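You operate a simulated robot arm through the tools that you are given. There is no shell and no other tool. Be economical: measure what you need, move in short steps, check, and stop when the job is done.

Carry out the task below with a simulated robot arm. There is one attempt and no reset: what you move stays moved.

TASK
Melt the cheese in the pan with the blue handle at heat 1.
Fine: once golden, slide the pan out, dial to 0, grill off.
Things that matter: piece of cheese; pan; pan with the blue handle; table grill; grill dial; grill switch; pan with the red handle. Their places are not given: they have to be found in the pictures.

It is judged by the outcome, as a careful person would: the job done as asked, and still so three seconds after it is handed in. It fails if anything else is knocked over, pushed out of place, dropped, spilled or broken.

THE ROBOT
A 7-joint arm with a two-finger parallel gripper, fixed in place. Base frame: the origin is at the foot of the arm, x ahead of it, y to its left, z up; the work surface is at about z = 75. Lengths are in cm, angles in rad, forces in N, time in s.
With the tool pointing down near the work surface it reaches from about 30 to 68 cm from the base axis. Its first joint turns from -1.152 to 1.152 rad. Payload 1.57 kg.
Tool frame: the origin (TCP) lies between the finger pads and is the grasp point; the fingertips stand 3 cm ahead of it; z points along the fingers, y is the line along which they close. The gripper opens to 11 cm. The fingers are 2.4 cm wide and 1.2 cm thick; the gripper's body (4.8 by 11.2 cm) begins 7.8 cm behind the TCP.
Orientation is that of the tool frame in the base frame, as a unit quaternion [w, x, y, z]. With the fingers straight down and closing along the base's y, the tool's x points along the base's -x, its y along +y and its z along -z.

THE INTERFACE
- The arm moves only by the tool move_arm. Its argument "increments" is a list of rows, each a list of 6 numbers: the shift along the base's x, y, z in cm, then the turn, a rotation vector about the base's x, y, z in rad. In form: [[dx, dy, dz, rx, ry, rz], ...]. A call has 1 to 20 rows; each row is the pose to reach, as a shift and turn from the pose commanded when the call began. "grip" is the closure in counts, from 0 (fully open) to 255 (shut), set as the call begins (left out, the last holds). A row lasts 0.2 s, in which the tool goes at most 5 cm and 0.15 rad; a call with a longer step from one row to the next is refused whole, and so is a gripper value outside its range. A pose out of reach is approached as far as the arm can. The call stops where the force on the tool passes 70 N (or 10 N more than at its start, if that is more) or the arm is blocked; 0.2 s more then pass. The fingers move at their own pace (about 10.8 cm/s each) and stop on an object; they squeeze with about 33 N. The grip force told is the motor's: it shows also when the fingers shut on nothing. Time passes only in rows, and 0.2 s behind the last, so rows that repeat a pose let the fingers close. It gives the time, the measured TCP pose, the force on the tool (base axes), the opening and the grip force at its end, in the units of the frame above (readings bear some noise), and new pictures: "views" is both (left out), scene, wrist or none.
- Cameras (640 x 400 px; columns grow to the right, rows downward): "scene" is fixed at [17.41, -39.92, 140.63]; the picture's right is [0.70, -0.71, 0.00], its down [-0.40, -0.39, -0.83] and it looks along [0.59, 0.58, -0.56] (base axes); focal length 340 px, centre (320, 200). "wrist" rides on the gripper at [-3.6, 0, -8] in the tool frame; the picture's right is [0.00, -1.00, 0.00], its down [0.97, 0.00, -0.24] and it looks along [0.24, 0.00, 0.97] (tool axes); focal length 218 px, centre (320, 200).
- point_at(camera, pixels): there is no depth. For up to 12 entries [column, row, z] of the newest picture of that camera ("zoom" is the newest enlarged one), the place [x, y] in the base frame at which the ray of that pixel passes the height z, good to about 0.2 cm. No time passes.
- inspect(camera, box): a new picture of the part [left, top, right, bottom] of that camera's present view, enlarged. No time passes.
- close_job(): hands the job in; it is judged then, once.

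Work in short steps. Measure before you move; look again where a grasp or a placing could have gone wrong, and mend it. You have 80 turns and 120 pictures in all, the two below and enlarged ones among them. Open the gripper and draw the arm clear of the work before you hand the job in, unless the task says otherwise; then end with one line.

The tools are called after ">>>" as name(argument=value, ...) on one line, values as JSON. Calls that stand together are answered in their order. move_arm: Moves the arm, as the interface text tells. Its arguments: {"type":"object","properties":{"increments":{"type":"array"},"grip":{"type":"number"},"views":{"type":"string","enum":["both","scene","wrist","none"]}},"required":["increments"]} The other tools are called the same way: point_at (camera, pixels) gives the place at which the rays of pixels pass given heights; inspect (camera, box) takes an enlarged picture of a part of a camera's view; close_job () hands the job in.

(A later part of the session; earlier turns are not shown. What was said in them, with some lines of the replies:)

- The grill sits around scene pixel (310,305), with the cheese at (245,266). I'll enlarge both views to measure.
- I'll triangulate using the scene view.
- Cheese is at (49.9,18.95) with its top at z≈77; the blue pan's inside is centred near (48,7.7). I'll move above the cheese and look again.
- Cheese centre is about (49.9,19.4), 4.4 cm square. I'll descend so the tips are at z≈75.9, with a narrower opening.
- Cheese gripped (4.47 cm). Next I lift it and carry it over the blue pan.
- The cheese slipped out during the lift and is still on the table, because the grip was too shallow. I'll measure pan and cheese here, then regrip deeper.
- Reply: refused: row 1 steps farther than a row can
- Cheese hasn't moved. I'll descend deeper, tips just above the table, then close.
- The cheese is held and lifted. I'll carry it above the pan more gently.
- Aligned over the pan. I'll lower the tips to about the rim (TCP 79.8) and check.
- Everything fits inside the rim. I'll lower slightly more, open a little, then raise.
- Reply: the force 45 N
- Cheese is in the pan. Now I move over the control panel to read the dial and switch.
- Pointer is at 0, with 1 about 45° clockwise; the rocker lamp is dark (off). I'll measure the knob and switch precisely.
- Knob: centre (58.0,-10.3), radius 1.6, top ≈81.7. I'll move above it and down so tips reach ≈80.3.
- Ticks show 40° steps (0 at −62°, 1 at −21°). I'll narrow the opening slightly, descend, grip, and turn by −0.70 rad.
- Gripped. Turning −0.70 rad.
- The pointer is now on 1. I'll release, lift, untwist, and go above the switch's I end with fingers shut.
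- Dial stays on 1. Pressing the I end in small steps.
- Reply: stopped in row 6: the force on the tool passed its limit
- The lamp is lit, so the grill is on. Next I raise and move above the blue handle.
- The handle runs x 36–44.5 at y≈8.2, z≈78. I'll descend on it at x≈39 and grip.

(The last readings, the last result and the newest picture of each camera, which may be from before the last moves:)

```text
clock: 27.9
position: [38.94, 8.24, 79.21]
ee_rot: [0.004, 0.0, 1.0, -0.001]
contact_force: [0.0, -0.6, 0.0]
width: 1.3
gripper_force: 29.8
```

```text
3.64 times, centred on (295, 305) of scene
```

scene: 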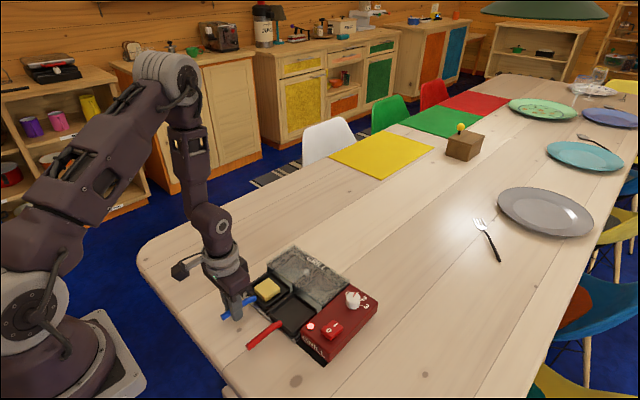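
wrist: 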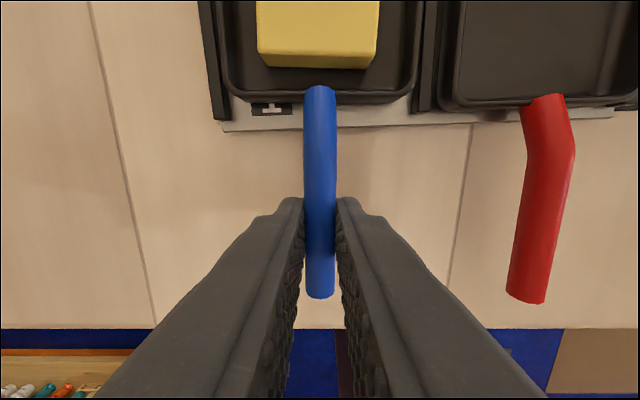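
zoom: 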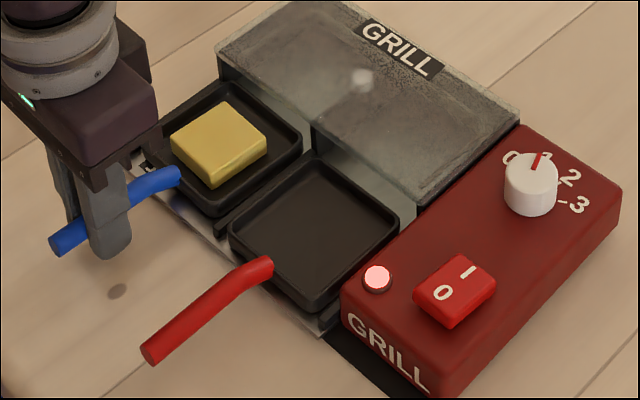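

Handle gripped. I'll slide the pan in along +x slowly.

>>> move_arm(increments=[[0.5, 0, 0, 0, 0, 0], [1.2, 0, 0, 0, 0, 0], [2, 0, 0, 0, 0, 0], [3, 0, 0, 0, 0, 0], [4, 0, 0, 0, 0, 0], [4, 0, 0, 0, 0, 0]], views="none")

>>> inspect(camera="scene", box=[210, 250, 380, 360])

```text
clock: 29.3
position: [42.97, 7.9, 79.11]
ee_rot: [0.003, -0.001, 1.0, 0.0]
contact_force: [-2.4, 4.6, 4.0]
width: 1.28
gripper_force: 30.4
```

```text
3.64 times, centred on (295, 305) of scene
```

zoom: 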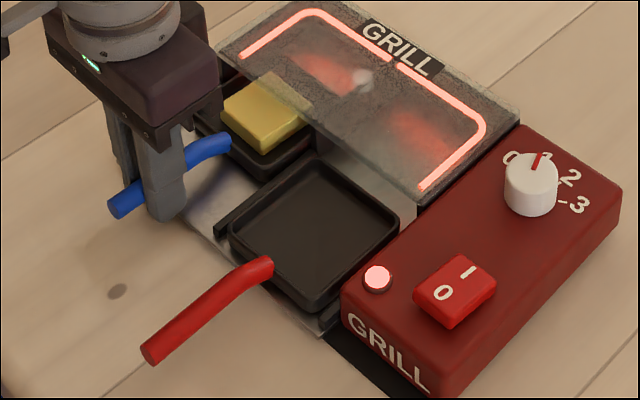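

The element is glowing and the hood is see-through. I'll carry on in.

>>> move_arm(increments=[[1, 0, 0, 0, 0, 0], [2, 0, 0, 0, 0, 0], [3, 0, 0, 0, 0, 0], [4, 0, 0, 0, 0, 0], [4.5, 0, 0, 0, 0, 0]], views="wrist")

>>> inspect(camera="scene", box=[210, 250, 380, 360])

```text
clock: 30.5
position: [47.38, 7.84, 79.11]
ee_rot: [0.004, -0.001, 1.0, 0.0]
contact_force: [-8.4, 6.7, 14.3]
width: 1.34
gripper_force: 30.3
```

wrist: 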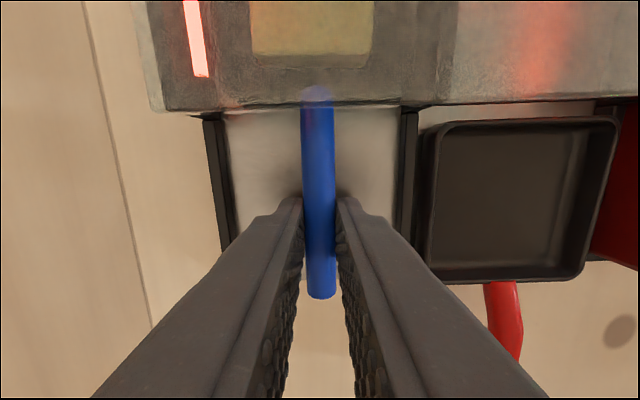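

```text
3.64 times, centred on (295, 305) of scene
```

zoom: 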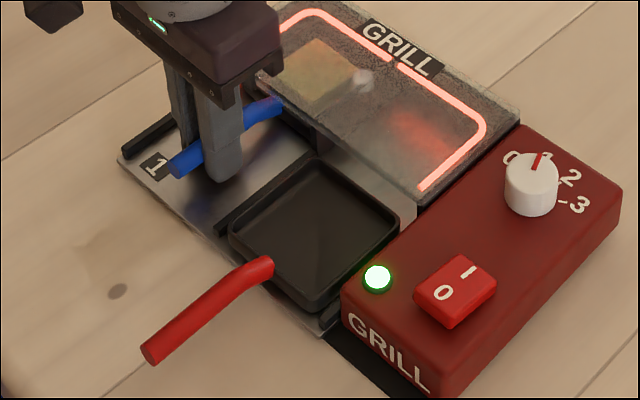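

The lamp turned green and the pan is under the hood. I'll wait, watching the cheese.

>>> move_arm(increments=[[0, 0, 0, 0, 0, 0], [0, 0, 0, 0, 0, 0], [0, 0, 0, 0, 0, 0], [0, 0, 0, 0, 0, 0], [0, 0, 0, 0, 0, 0], [0, 0, 0, 0, 0, 0], [0, 0, 0, 0, 0, 0], [0, 0, 0, 0, 0, 0], [0, 0, 0, 0, 0, 0], [0, 0, 0, 0, 0, 0]], views="none")

>>> inspect(camera="scene", box=[260, 235, 340, 285])

```text
clock: 32.7
position: [47.29, 7.83, 79.05]
ee_rot: [0.004, 0.0, 1.0, -0.002]
contact_force: [-0.7, 5.5, 4.2]
width: 1.35
gripper_force: 29.7
```

```text
8.00 times, centred on (300, 260) of scene
```

zoom: 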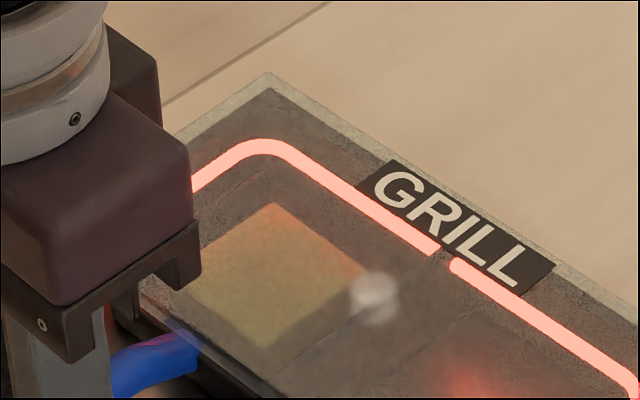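

>>> move_arm(increments=[[0, 0, 0, 0, 0, 0], [0, 0, 0, 0, 0, 0], [0, 0, 0, 0, 0, 0], [0, 0, 0, 0, 0, 0], [0, 0, 0, 0, 0, 0], [0, 0, 0, 0, 0, 0], [0, 0, 0, 0, 0, 0], [0, 0, 0, 0, 0, 0], [0, 0, 0, 0, 0, 0], [0, 0, 0, 0, 0, 0], [0, 0, 0, 0, 0, 0], [0, 0, 0, 0, 0, 0], [0, 0, 0, 0, 0, 0], [0, 0, 0, 0, 0, 0], [0, 0, 0, 0, 0, 0]], views="wrist")

>>> inspect(camera="scene", box=[260, 235, 340, 285])

```text
clock: 35.9
position: [47.32, 7.75, 79.06]
ee_rot: [0.003, 0.0, 1.0, -0.002]
contact_force: [2.0, 5.4, 0.3]
width: 1.34
gripper_force: 30.0
```

wrist: 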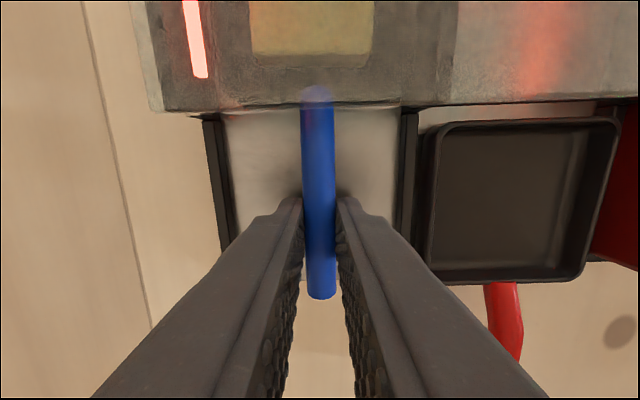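

```text
8.00 times, centred on (300, 260) of scene
```

zoom: 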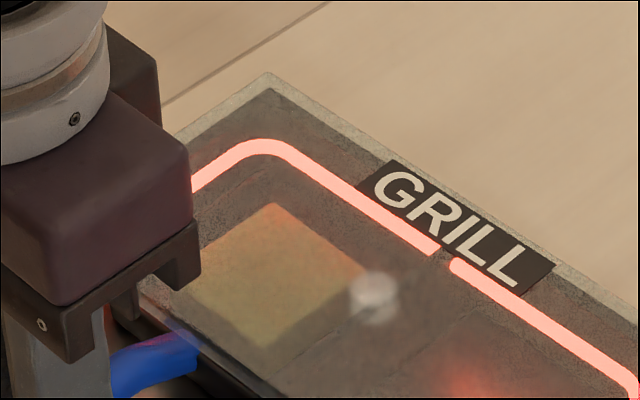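

No change yet. I'll check whether the pan is fully home by nudging further in.

>>> move_arm(increments=[[0.4, 0, 0, 0, 0, 0], [0.8, 0, 0, 0, 0, 0], [1.2, 0, 0, 0, 0, 0], [1.2, 0, 0, 0, 0, 0], [1.2, 0, 0, 0, 0, 0], [1.2, 0, 0, 0, 0, 0], [1.2, 0, 0, 0, 0, 0], [1.2, 0, 0, 0, 0, 0], [1.2, 0, 0, 0, 0, 0], [1.2, 0, 0, 0, 0, 0], [1.2, 0, 0, 0, 0, 0], [1.2, 0, 0, 0, 0, 0]], views="wrist")

>>> inspect(camera="scene", box=[240, 235, 340, 300])

```text
clock: 38.5
position: [48.45, 7.94, 79.05]
ee_rot: [0.003, 0.0, 1.0, 0.0]
contact_force: [-12.9, -1.0, -0.1]
width: 1.33
gripper_force: 30.1
```

wrist: 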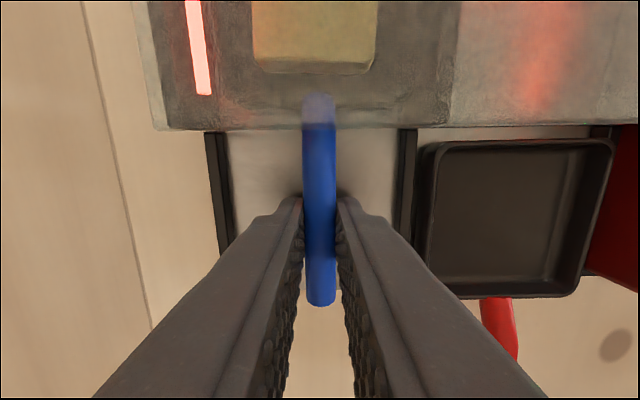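

```text
6.15 times, centred on (290, 268) of scene
```

zoom: 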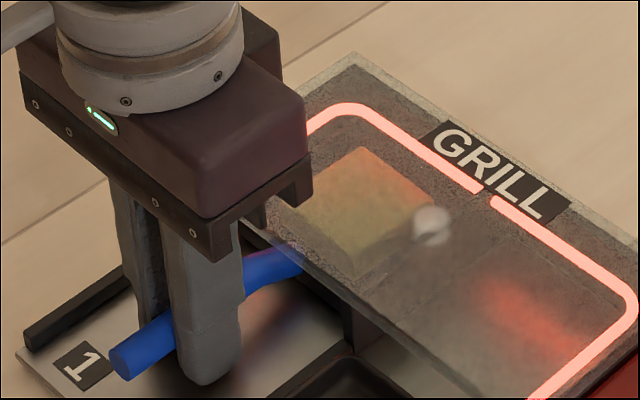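

The pan is at its stop, and the cheese corners are rounding. I'll keep waiting and watch.

>>> move_arm(increments=[[-0.1, 0, 0, 0, 0, 0], [-0.1, 0, 0, 0, 0, 0], [-0.1, 0, 0, 0, 0, 0], [-0.1, 0, 0, 0, 0, 0], [-0.1, 0, 0, 0, 0, 0], [-0.1, 0, 0, 0, 0, 0], [-0.1, 0, 0, 0, 0, 0], [-0.1, 0, 0, 0, 0, 0], [-0.1, 0, 0, 0, 0, 0], [-0.1, 0, 0, 0, 0, 0], [-0.1, 0, 0, 0, 0, 0], [-0.1, 0, 0, 0, 0, 0], [-0.1, 0, 0, 0, 0, 0], [-0.1, 0, 0, 0, 0, 0], [-0.1, 0, 0, 0, 0, 0]], views="wrist")

>>> inspect(camera="scene", box=[240, 235, 340, 300])

```text
clock: 41.7
position: [48.46, 7.93, 79.14]
ee_rot: [0.004, -0.001, 1.0, -0.001]
contact_force: [0.8, 3.2, -0.2]
width: 1.29
gripper_force: 30.1
```

wrist: 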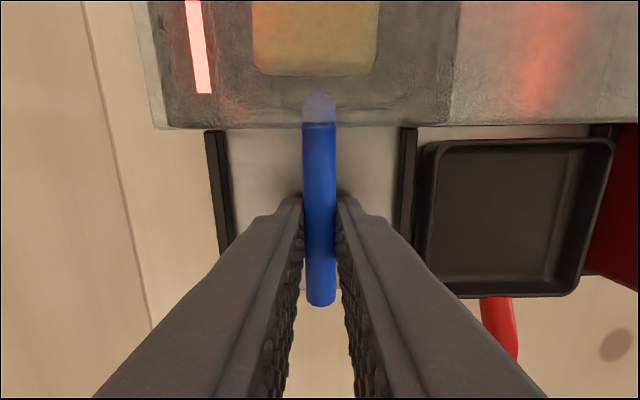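

```text
6.15 times, centred on (290, 268) of scene
```

zoom: 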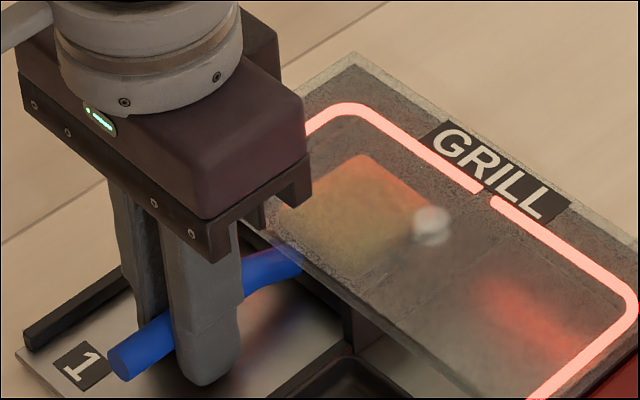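

It's melting and turning more golden. Checking again after 1.6 s.

>>> move_arm(increments=[[0, 0, 0, 0, 0, 0], [0, 0, 0, 0, 0, 0], [0, 0, 0, 0, 0, 0], [0, 0, 0, 0, 0, 0], [0, 0, 0, 0, 0, 0], [0, 0, 0, 0, 0, 0], [0, 0, 0, 0, 0, 0]], views="wrist")

>>> inspect(camera="scene", box=[240, 235, 340, 300])

```text
clock: 43.3
position: [48.37, 7.98, 79.09]
ee_rot: [0.004, 0.0, 1.0, 0.0]
contact_force: [0.4, 2.7, 0.3]
width: 1.29
gripper_force: 29.9
```

wrist: 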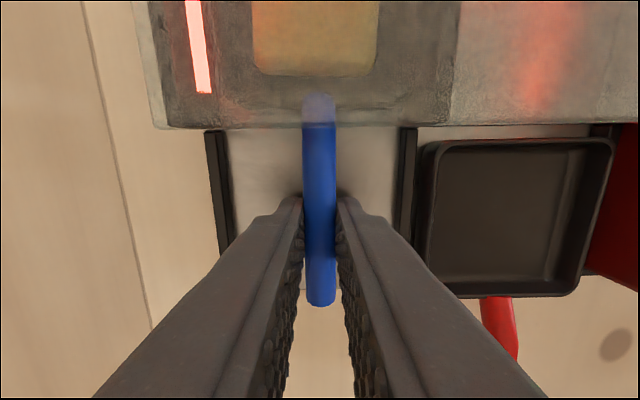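

```text
6.15 times, centred on (290, 268) of scene
```

zoom: 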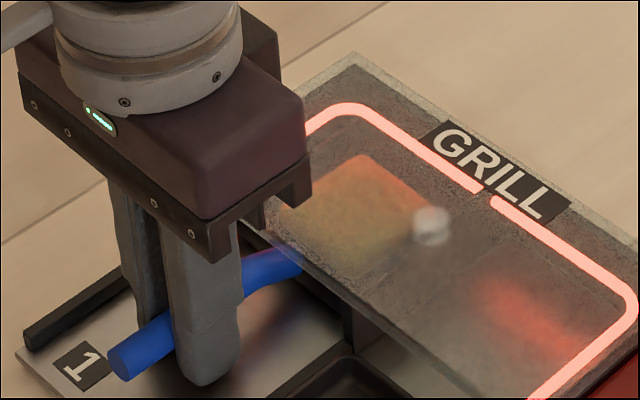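

>>> move_arm(increments=[[0, 0, 0, 0, 0, 0], [0, 0, 0, 0, 0, 0], [0, 0, 0, 0, 0, 0], [0, 0, 0, 0, 0, 0], [0, 0, 0, 0, 0, 0], [0, 0, 0, 0, 0, 0], [0, 0, 0, 0, 0, 0], [0, 0, 0, 0, 0, 0], [0, 0, 0, 0, 0, 0], [0, 0, 0, 0, 0, 0], [0, 0, 0, 0, 0, 0], [0, 0, 0, 0, 0, 0]], views="none")

>>> inspect(camera="wrist", box=[230, 0, 400, 106])

>>> inspect(camera="scene", box=[240, 235, 340, 300])

```text
clock: 45.9
position: [48.44, 7.83, 79.18]
ee_rot: [0.004, 0.001, 1.0, -0.001]
contact_force: [-0.6, 2.8, -0.1]
width: 1.31
gripper_force: 30.5
```

```text
3.76 times, centred on (315, 53) of wrist
```

zoom: 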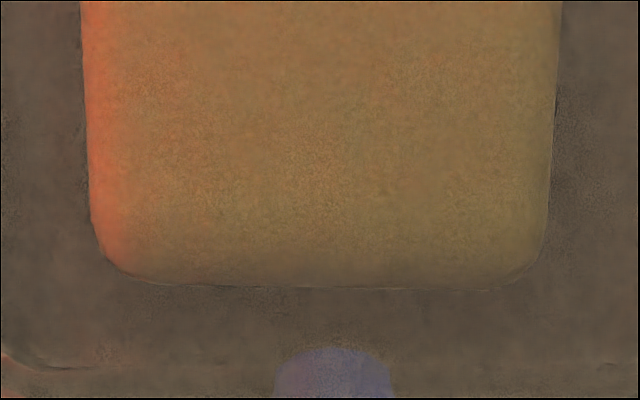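

```text
6.15 times, centred on (290, 268) of scene
```

zoom: 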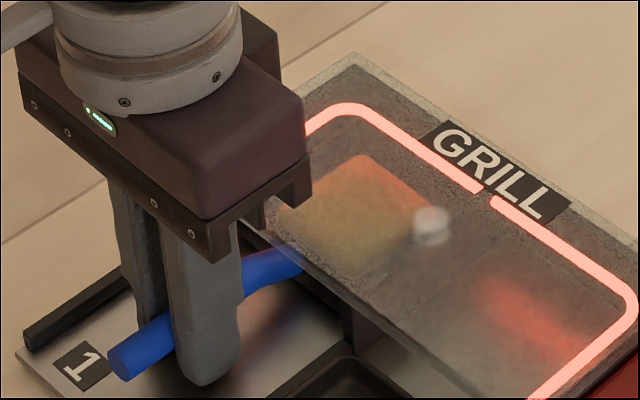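

Through the hood it looks golden-brown, but the red glow misleads. I'll slide the pan out for a true look.

>>> move_arm(increments=[[-1, 0, 0, 0, 0, 0], [-2.5, 0, 0, 0, 0, 0], [-4.5, 0, 0, 0, 0, 0], [-6.5, 0, 0, 0, 0, 0], [-8, 0, 0, 0, 0, 0], [-9.2, 0, 0, 0, 0, 0]], views="none")

>>> inspect(camera="scene", box=[210, 250, 380, 360])

>>> inspect(camera="wrist", box=[200, 0, 440, 150])

```text
clock: 47.3
position: [39.34, 7.66, 79.1]
ee_rot: [0.004, 0.0, 1.0, 0.0]
contact_force: [-0.3, 1.1, -0.3]
width: 1.3
gripper_force: 29.9
```

```text
3.64 times, centred on (295, 305) of scene
```

zoom: 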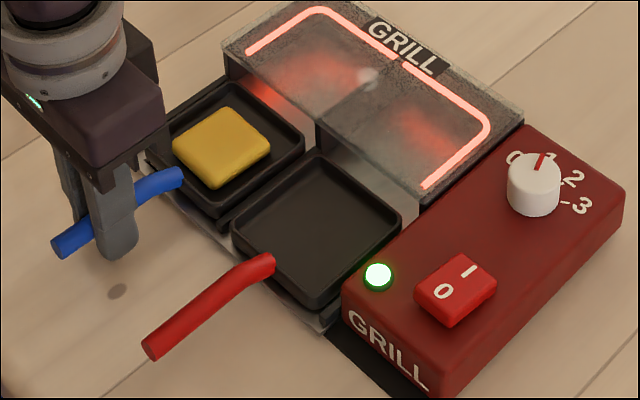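

```text
2.67 times, centred on (320, 75) of wrist
```

zoom: 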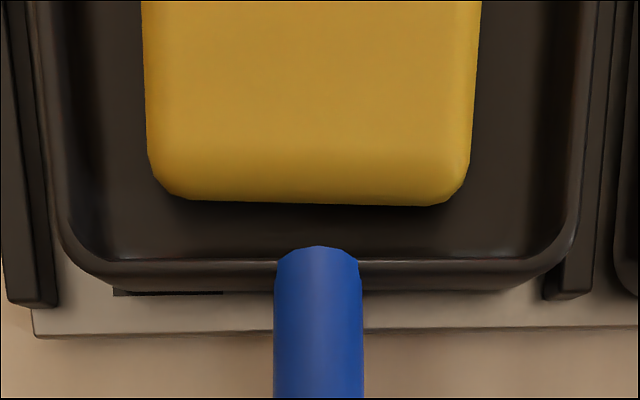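

It's only partly melted, yellow and still blocky. I'll push it back in for more heat.

>>> move_arm(increments=[[1.2, 0.15, 0, 0, 0, 0], [3, 0.15, 0, 0, 0, 0], [5, 0.15, 0, 0, 0, 0], [7, 0.15, 0, 0, 0, 0], [8.4, 0.15, 0, 0, 0, 0], [9, 0.15, 0, 0, 0, 0], [9, 0.15, 0, 0, 0, 0], [9, 0.15, 0, 0, 0, 0], [9, 0.15, 0, 0, 0, 0], [9, 0.15, 0, 0, 0, 0], [9, 0.15, 0, 0, 0, 0], [9, 0.15, 0, 0, 0, 0], [9, 0.15, 0, 0, 0, 0], [9, 0.15, 0, 0, 0, 0], [9, 0.15, 0, 0, 0, 0], [9, 0.15, 0, 0, 0, 0], [9, 0.15, 0, 0, 0, 0], [9, 0.15, 0, 0, 0, 0], [9, 0.15, 0, 0, 0, 0], [9, 0.15, 0, 0, 0, 0]], views="none")

>>> inspect(camera="scene", box=[240, 235, 340, 300])

>>> inspect(camera="wrist", box=[230, 0, 400, 106])

```text
clock: 51.5
position: [48.27, 8.07, 79.11]
ee_rot: [0.003, 0.0, 1.0, -0.001]
contact_force: [-0.2, 0.4, -0.2]
width: 1.28
gripper_force: 29.3
```

```text
6.15 times, centred on (290, 268) of scene
```

zoom: 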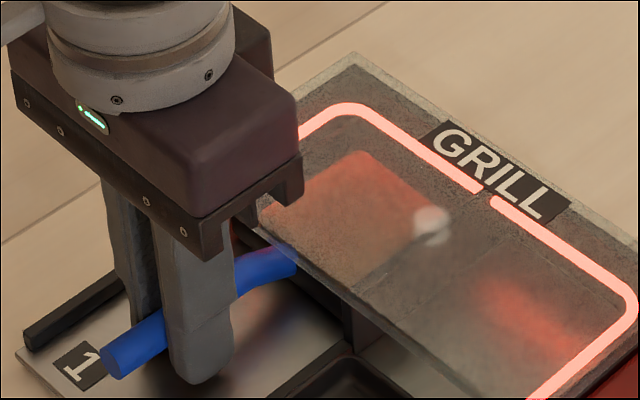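

```text
3.76 times, centred on (315, 53) of wrist
```

zoom: 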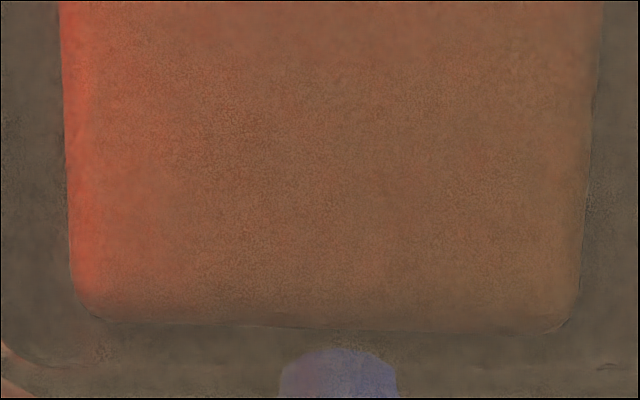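

It changed a lot: wider and browner. Pulling it out at once.

>>> move_arm(increments=[[-1.2, -0.1, 0, 0, 0, 0], [-3.2, -0.1, 0, 0, 0, 0], [-5.5, -0.1, 0, 0, 0, 0], [-7.5, -0.1, 0, 0, 0, 0], [-8.6, -0.1, 0, 0, 0, 0], [-9, -0.1, 0, 0, 0, 0]], views="none")

>>> inspect(camera="scene", box=[210, 250, 380, 360])

>>> inspect(camera="wrist", box=[200, 0, 440, 150])

```text
clock: 52.9
position: [39.3, 7.84, 79.11]
ee_rot: [0.003, 0.0, 1.0, -0.001]
contact_force: [-0.6, 0.1, -0.2]
width: 1.33
gripper_force: 30.0
```

```text
3.64 times, centred on (295, 305) of scene
```

zoom: 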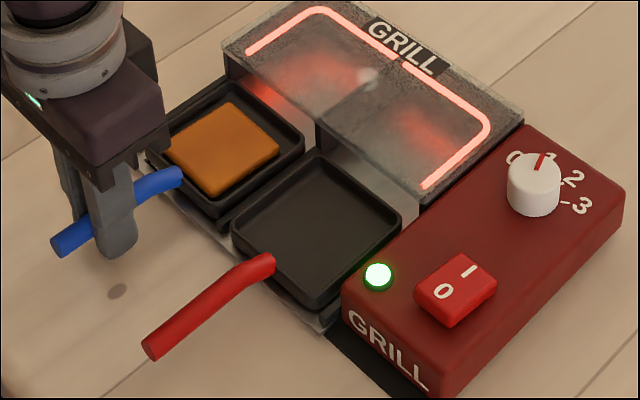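

```text
2.67 times, centred on (320, 75) of wrist
```

zoom: 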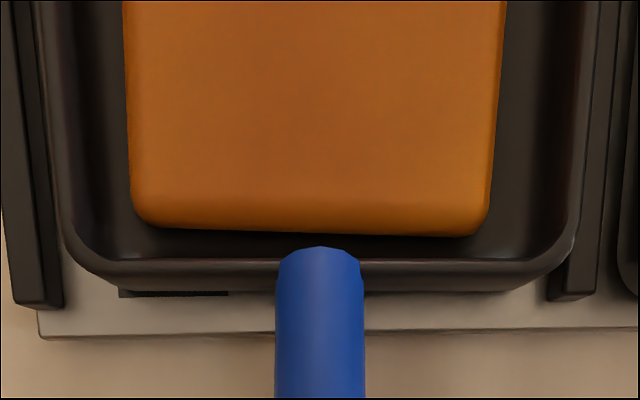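

Cheese is now melted and golden; done cooking. I'll release the handle, rise, and go to the dial.

>>> move_arm(increments=[[0, 0, 0, 0, 0, 0], [0, 0, 0, 0, 0, 0], [0, 0, 4, 0, 0, 0], [0, 0, 8.5, 0, 0, 0], [2, -2, 12, 0, 0, 0], [5, -5, 13, 0, 0, 0], [8, -8, 13, 0, 0, 0], [11, -11, 13, 0, 0, 0], [14, -14, 13, 0, 0, 0], [16.5, -16.5, 12, 0, 0, 0], [18.65, -18.1, 9, 0, 0, 0], [18.65, -18.1, 9, 0, 0, 0]], grip=150)

>>> inspect(camera="wrist", box=[220, 120, 420, 260])

```text
clock: 55.5
position: [58.06, -10.18, 88.17]
ee_rot: [0.003, -0.001, 1.0, 0.0]
contact_force: [0.2, -0.6, -0.1]
width: 4.52
gripper_force: 0.1
```

scene: 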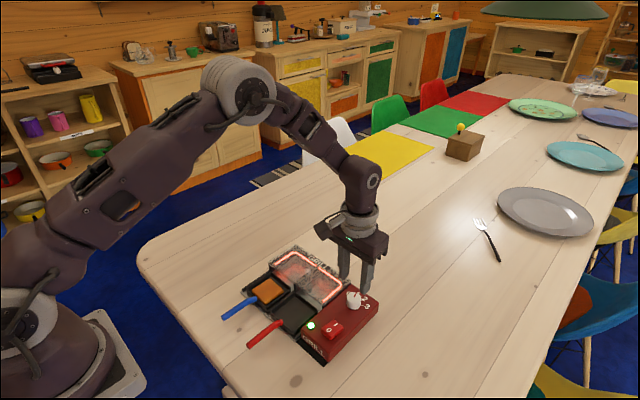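
wrist: 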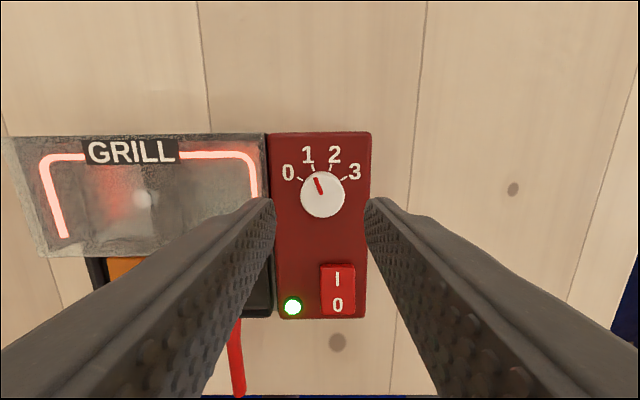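

```text
2.86 times, centred on (320, 190) of wrist
```

zoom: 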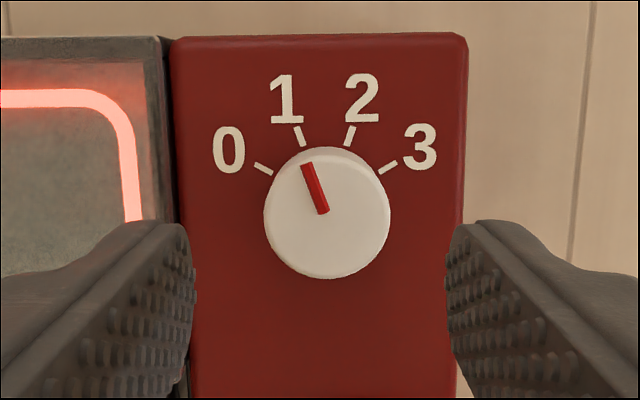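

Knob is centred within ~0.1 cm. I'll descend, grip and turn +0.70 rad back to 0.

>>> move_arm(increments=[[0.1, -0.15, -2, 0, 0, 0], [0.1, -0.15, -4, 0, 0, 0], [0.1, -0.15, -4.8, 0, 0, 0], [0.1, -0.15, -4.8, 0, 0, 0]], views="none")

>>> move_arm(increments=[[0, 0, 0, 0, 0, 0], [0, 0, 0, 0, 0, 0], [0, 0, 0, 0, 0, 0], [0, 0, 0, 0, 0, 0.1], [0, 0, 0, 0, 0, 0.2], [0, 0, 0, 0, 0, 0.3], [0, 0, 0, 0, 0, 0.4], [0, 0, 0, 0, 0, 0.5], [0, 0, 0, 0, 0, 0.6], [0, 0, 0, 0, 0, 0.7], [0, 0, 0, 0, 0, 0.7]], grip=255, views="wrist")

>>> inspect(camera="wrist", box=[220, 120, 420, 260])

```text
clock: 56.5
position: [57.9, -10.34, 83.4]
ee_rot: [0.004, 0.0, 1.0, -0.001]
contact_force: [0.1, 0.6, -0.1]
width: 4.51
gripper_force: 0.1
```

```text
clock: 58.9
position: [58.01, -10.47, 83.34]
ee_rot: [0.005, -0.343, 0.939, 0.0]
contact_force: [0.3, -7.3, 10.5]
width: 3.07
gripper_force: 32.8
```

wrist: 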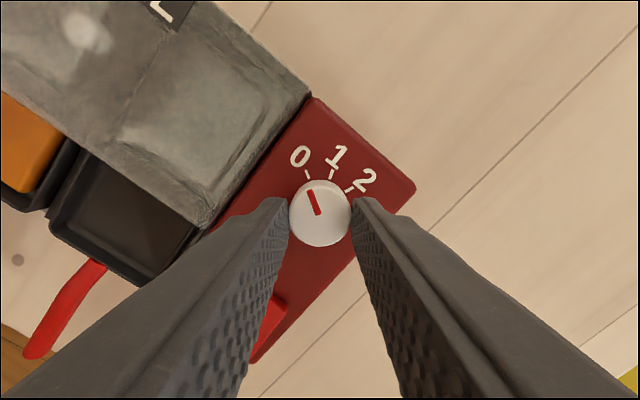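

```text
2.86 times, centred on (320, 190) of wrist
```

zoom: 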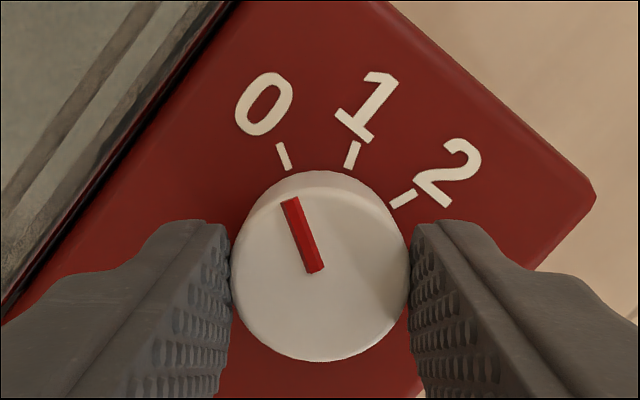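

Dial is at 0 and the element is dark. I'll release, lift, untwist, and move over the switch's 0 end.

>>> move_arm(increments=[[0, 0, 0, 0, 0, 0], [0, 0, 0, 0, 0, 0], [0, 0, 2.5, 0, 0, 0], [0, 0, 5.5, 0, 0, 0]], grip=150, views="none")

>>> move_arm(increments=[[-1.5, -0.2, 1, 0, 0, -0.12], [-3, -0.4, 1, 0, 0, -0.24], [-4.5, -0.7, 1, 0, 0, -0.36], [-6, -1, 1, 0, 0, -0.48], [-8, -1.2, 1, 0, 0, -0.6], [-9.9, -1.3, 1, 0, 0, -0.7], [-9.9, -1.3, 1, 0, 0, -0.7]], grip=255)

>>> inspect(camera="scene", box=[300, 280, 396, 360])

```text
clock: 59.9
position: [57.95, -10.26, 88.77]
ee_rot: [0.004, -0.344, 0.939, 0.0]
contact_force: [0.0, 0.4, -0.2]
width: 4.54
gripper_force: 0.2
```

```text
clock: 61.5
position: [48.1, -11.71, 89.87]
ee_rot: [0.004, 0.001, 1.0, 0.0]
contact_force: [-0.5, 0.3, -0.5]
width: 0.01
gripper_force: 21.5
```

scene: 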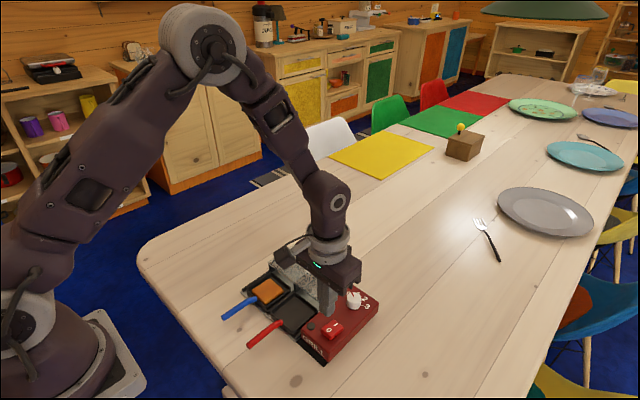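
wrist: 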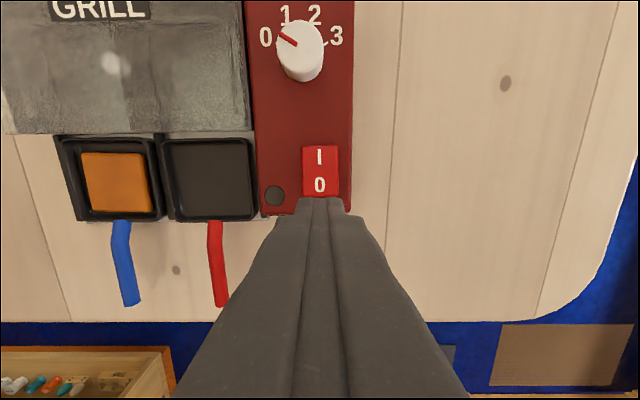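

```text
5.00 times, centred on (348, 320) of scene
```

zoom: 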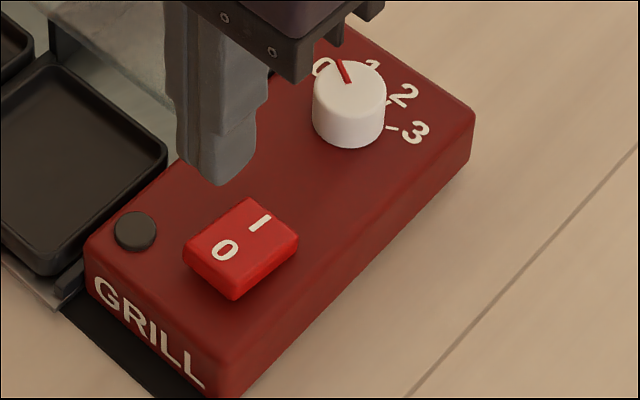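

The rocker is still tilted to I (0 end raised); pressing the 0 end at x≈48.

>>> move_arm(increments=[[0.1, 0, -3, 0, 0, 0], [0.1, 0, -5, 0, 0, 0], [0.1, 0, -5.6, 0, 0, 0], [0.1, 0, -6, 0, 0, 0], [0.1, 0, -6.3, 0, 0, 0], [0.1, 0, -6.6, 0, 0, 0], [0.1, 0, -6.9, 0, 0, 0]], views="none")

>>> move_arm(increments=[[0, 0, 4, 0, 0, 0], [0, 0, 7, 0, 0, 0], [0, 0, 10, 0, 0, 0], [-1, 4, 12, 0, 0, 0], [-4, 4, 14, 0, 0, 0], [-7, 4, 16, 0, 0, 0], [-10, 4, 18, 0, 0, 0]], grip=0)

>>> inspect(camera="scene", box=[210, 240, 400, 370])

```text
clock: 63.1
position: [48.26, -11.62, 83.31]
ee_rot: [0.005, 0.0, 1.0, 0.0]
contact_force: [-9.6, 3.0, 25.3]
width: 0.02
gripper_force: 21.4
stopped in row 7: the force on the tool passed its limit (the readings are from after the stop); the commanded pose is now the measured one
```

```text
clock: 64.7
position: [38.25, -7.54, 101.33]
ee_rot: [0.005, 0.0, 1.0, -0.001]
contact_force: [0.2, -0.5, 0.3]
width: 11.0
gripper_force: 0.1
```

scene: 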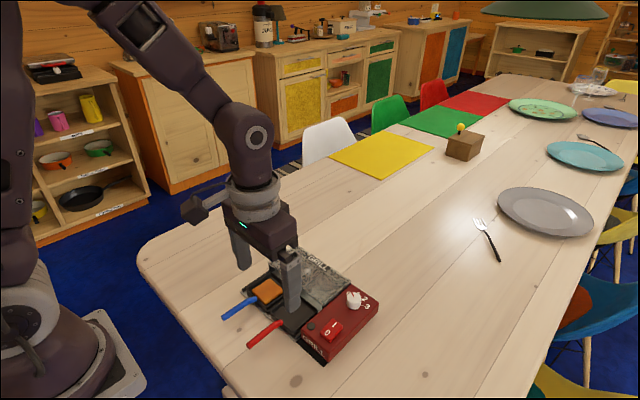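
wrist: 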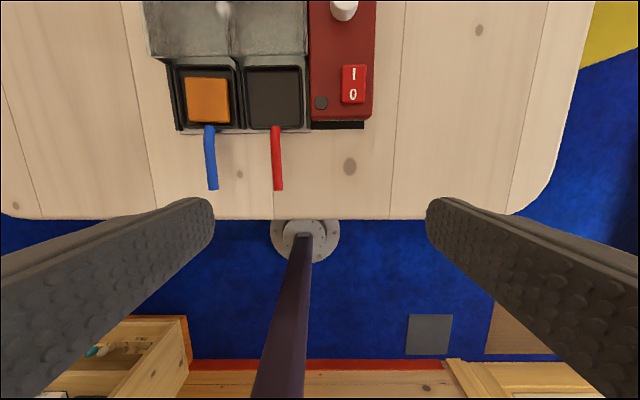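

```text
3.08 times, centred on (305, 305) of scene
```

zoom: 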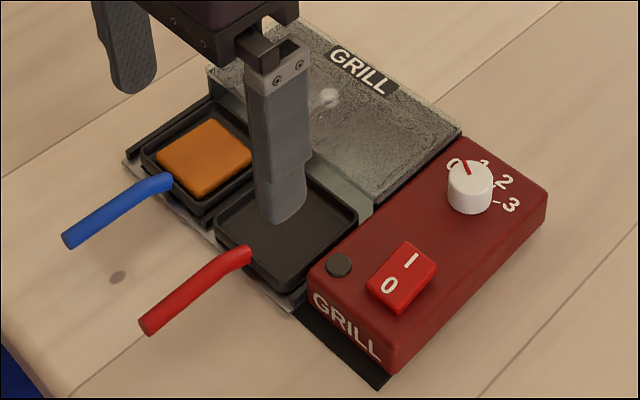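

>>> inspect(camera="scene", box=[300, 280, 396, 360])

>>> move_arm(increments=[[0, 0, 4, 0, 0, 0], [0, 0, 8, 0, 0, 0], [0, 0, 11, 0, 0, 0]], views="scene")

```text
5.00 times, centred on (348, 320) of scene
```

zoom: 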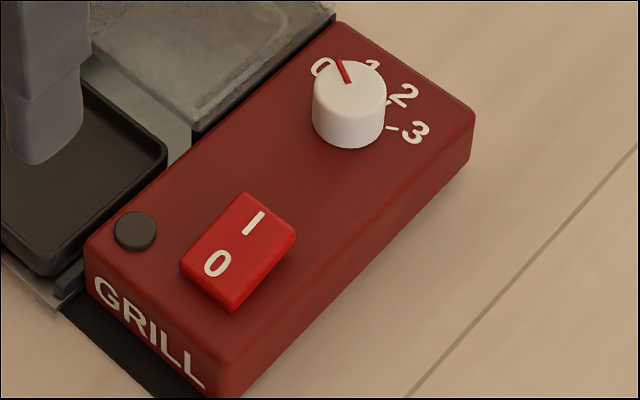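

```text
clock: 65.5
position: [38.13, -7.75, 112.35]
ee_rot: [0.005, -0.001, 1.0, -0.001]
contact_force: [-0.2, -0.3, -0.4]
width: 11.0
gripper_force: 0.1
```

scene: 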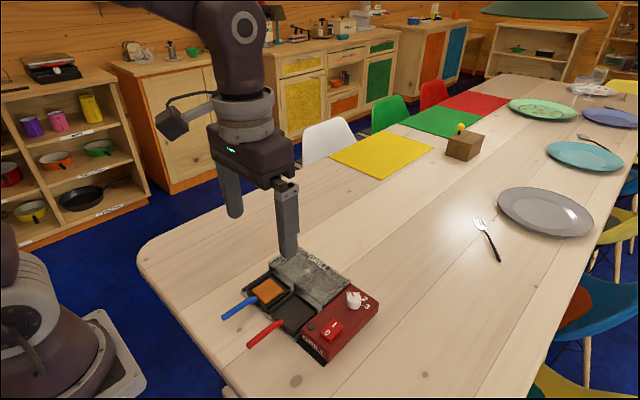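

The rocker is back at 0, the dial is at 0, the lamp is dark, the pan is out and the arm is clear. Handing in.

>>> close_job()

```text
The job is handed in.
```

The cheese in the blue-handled pan is melted to a deep golden orange at heat 1. The pan is slid out, the dial is at 0, the grill is switched off, and the grill itself moved slightly (about 0.15 cm) when I pushed the pan home.
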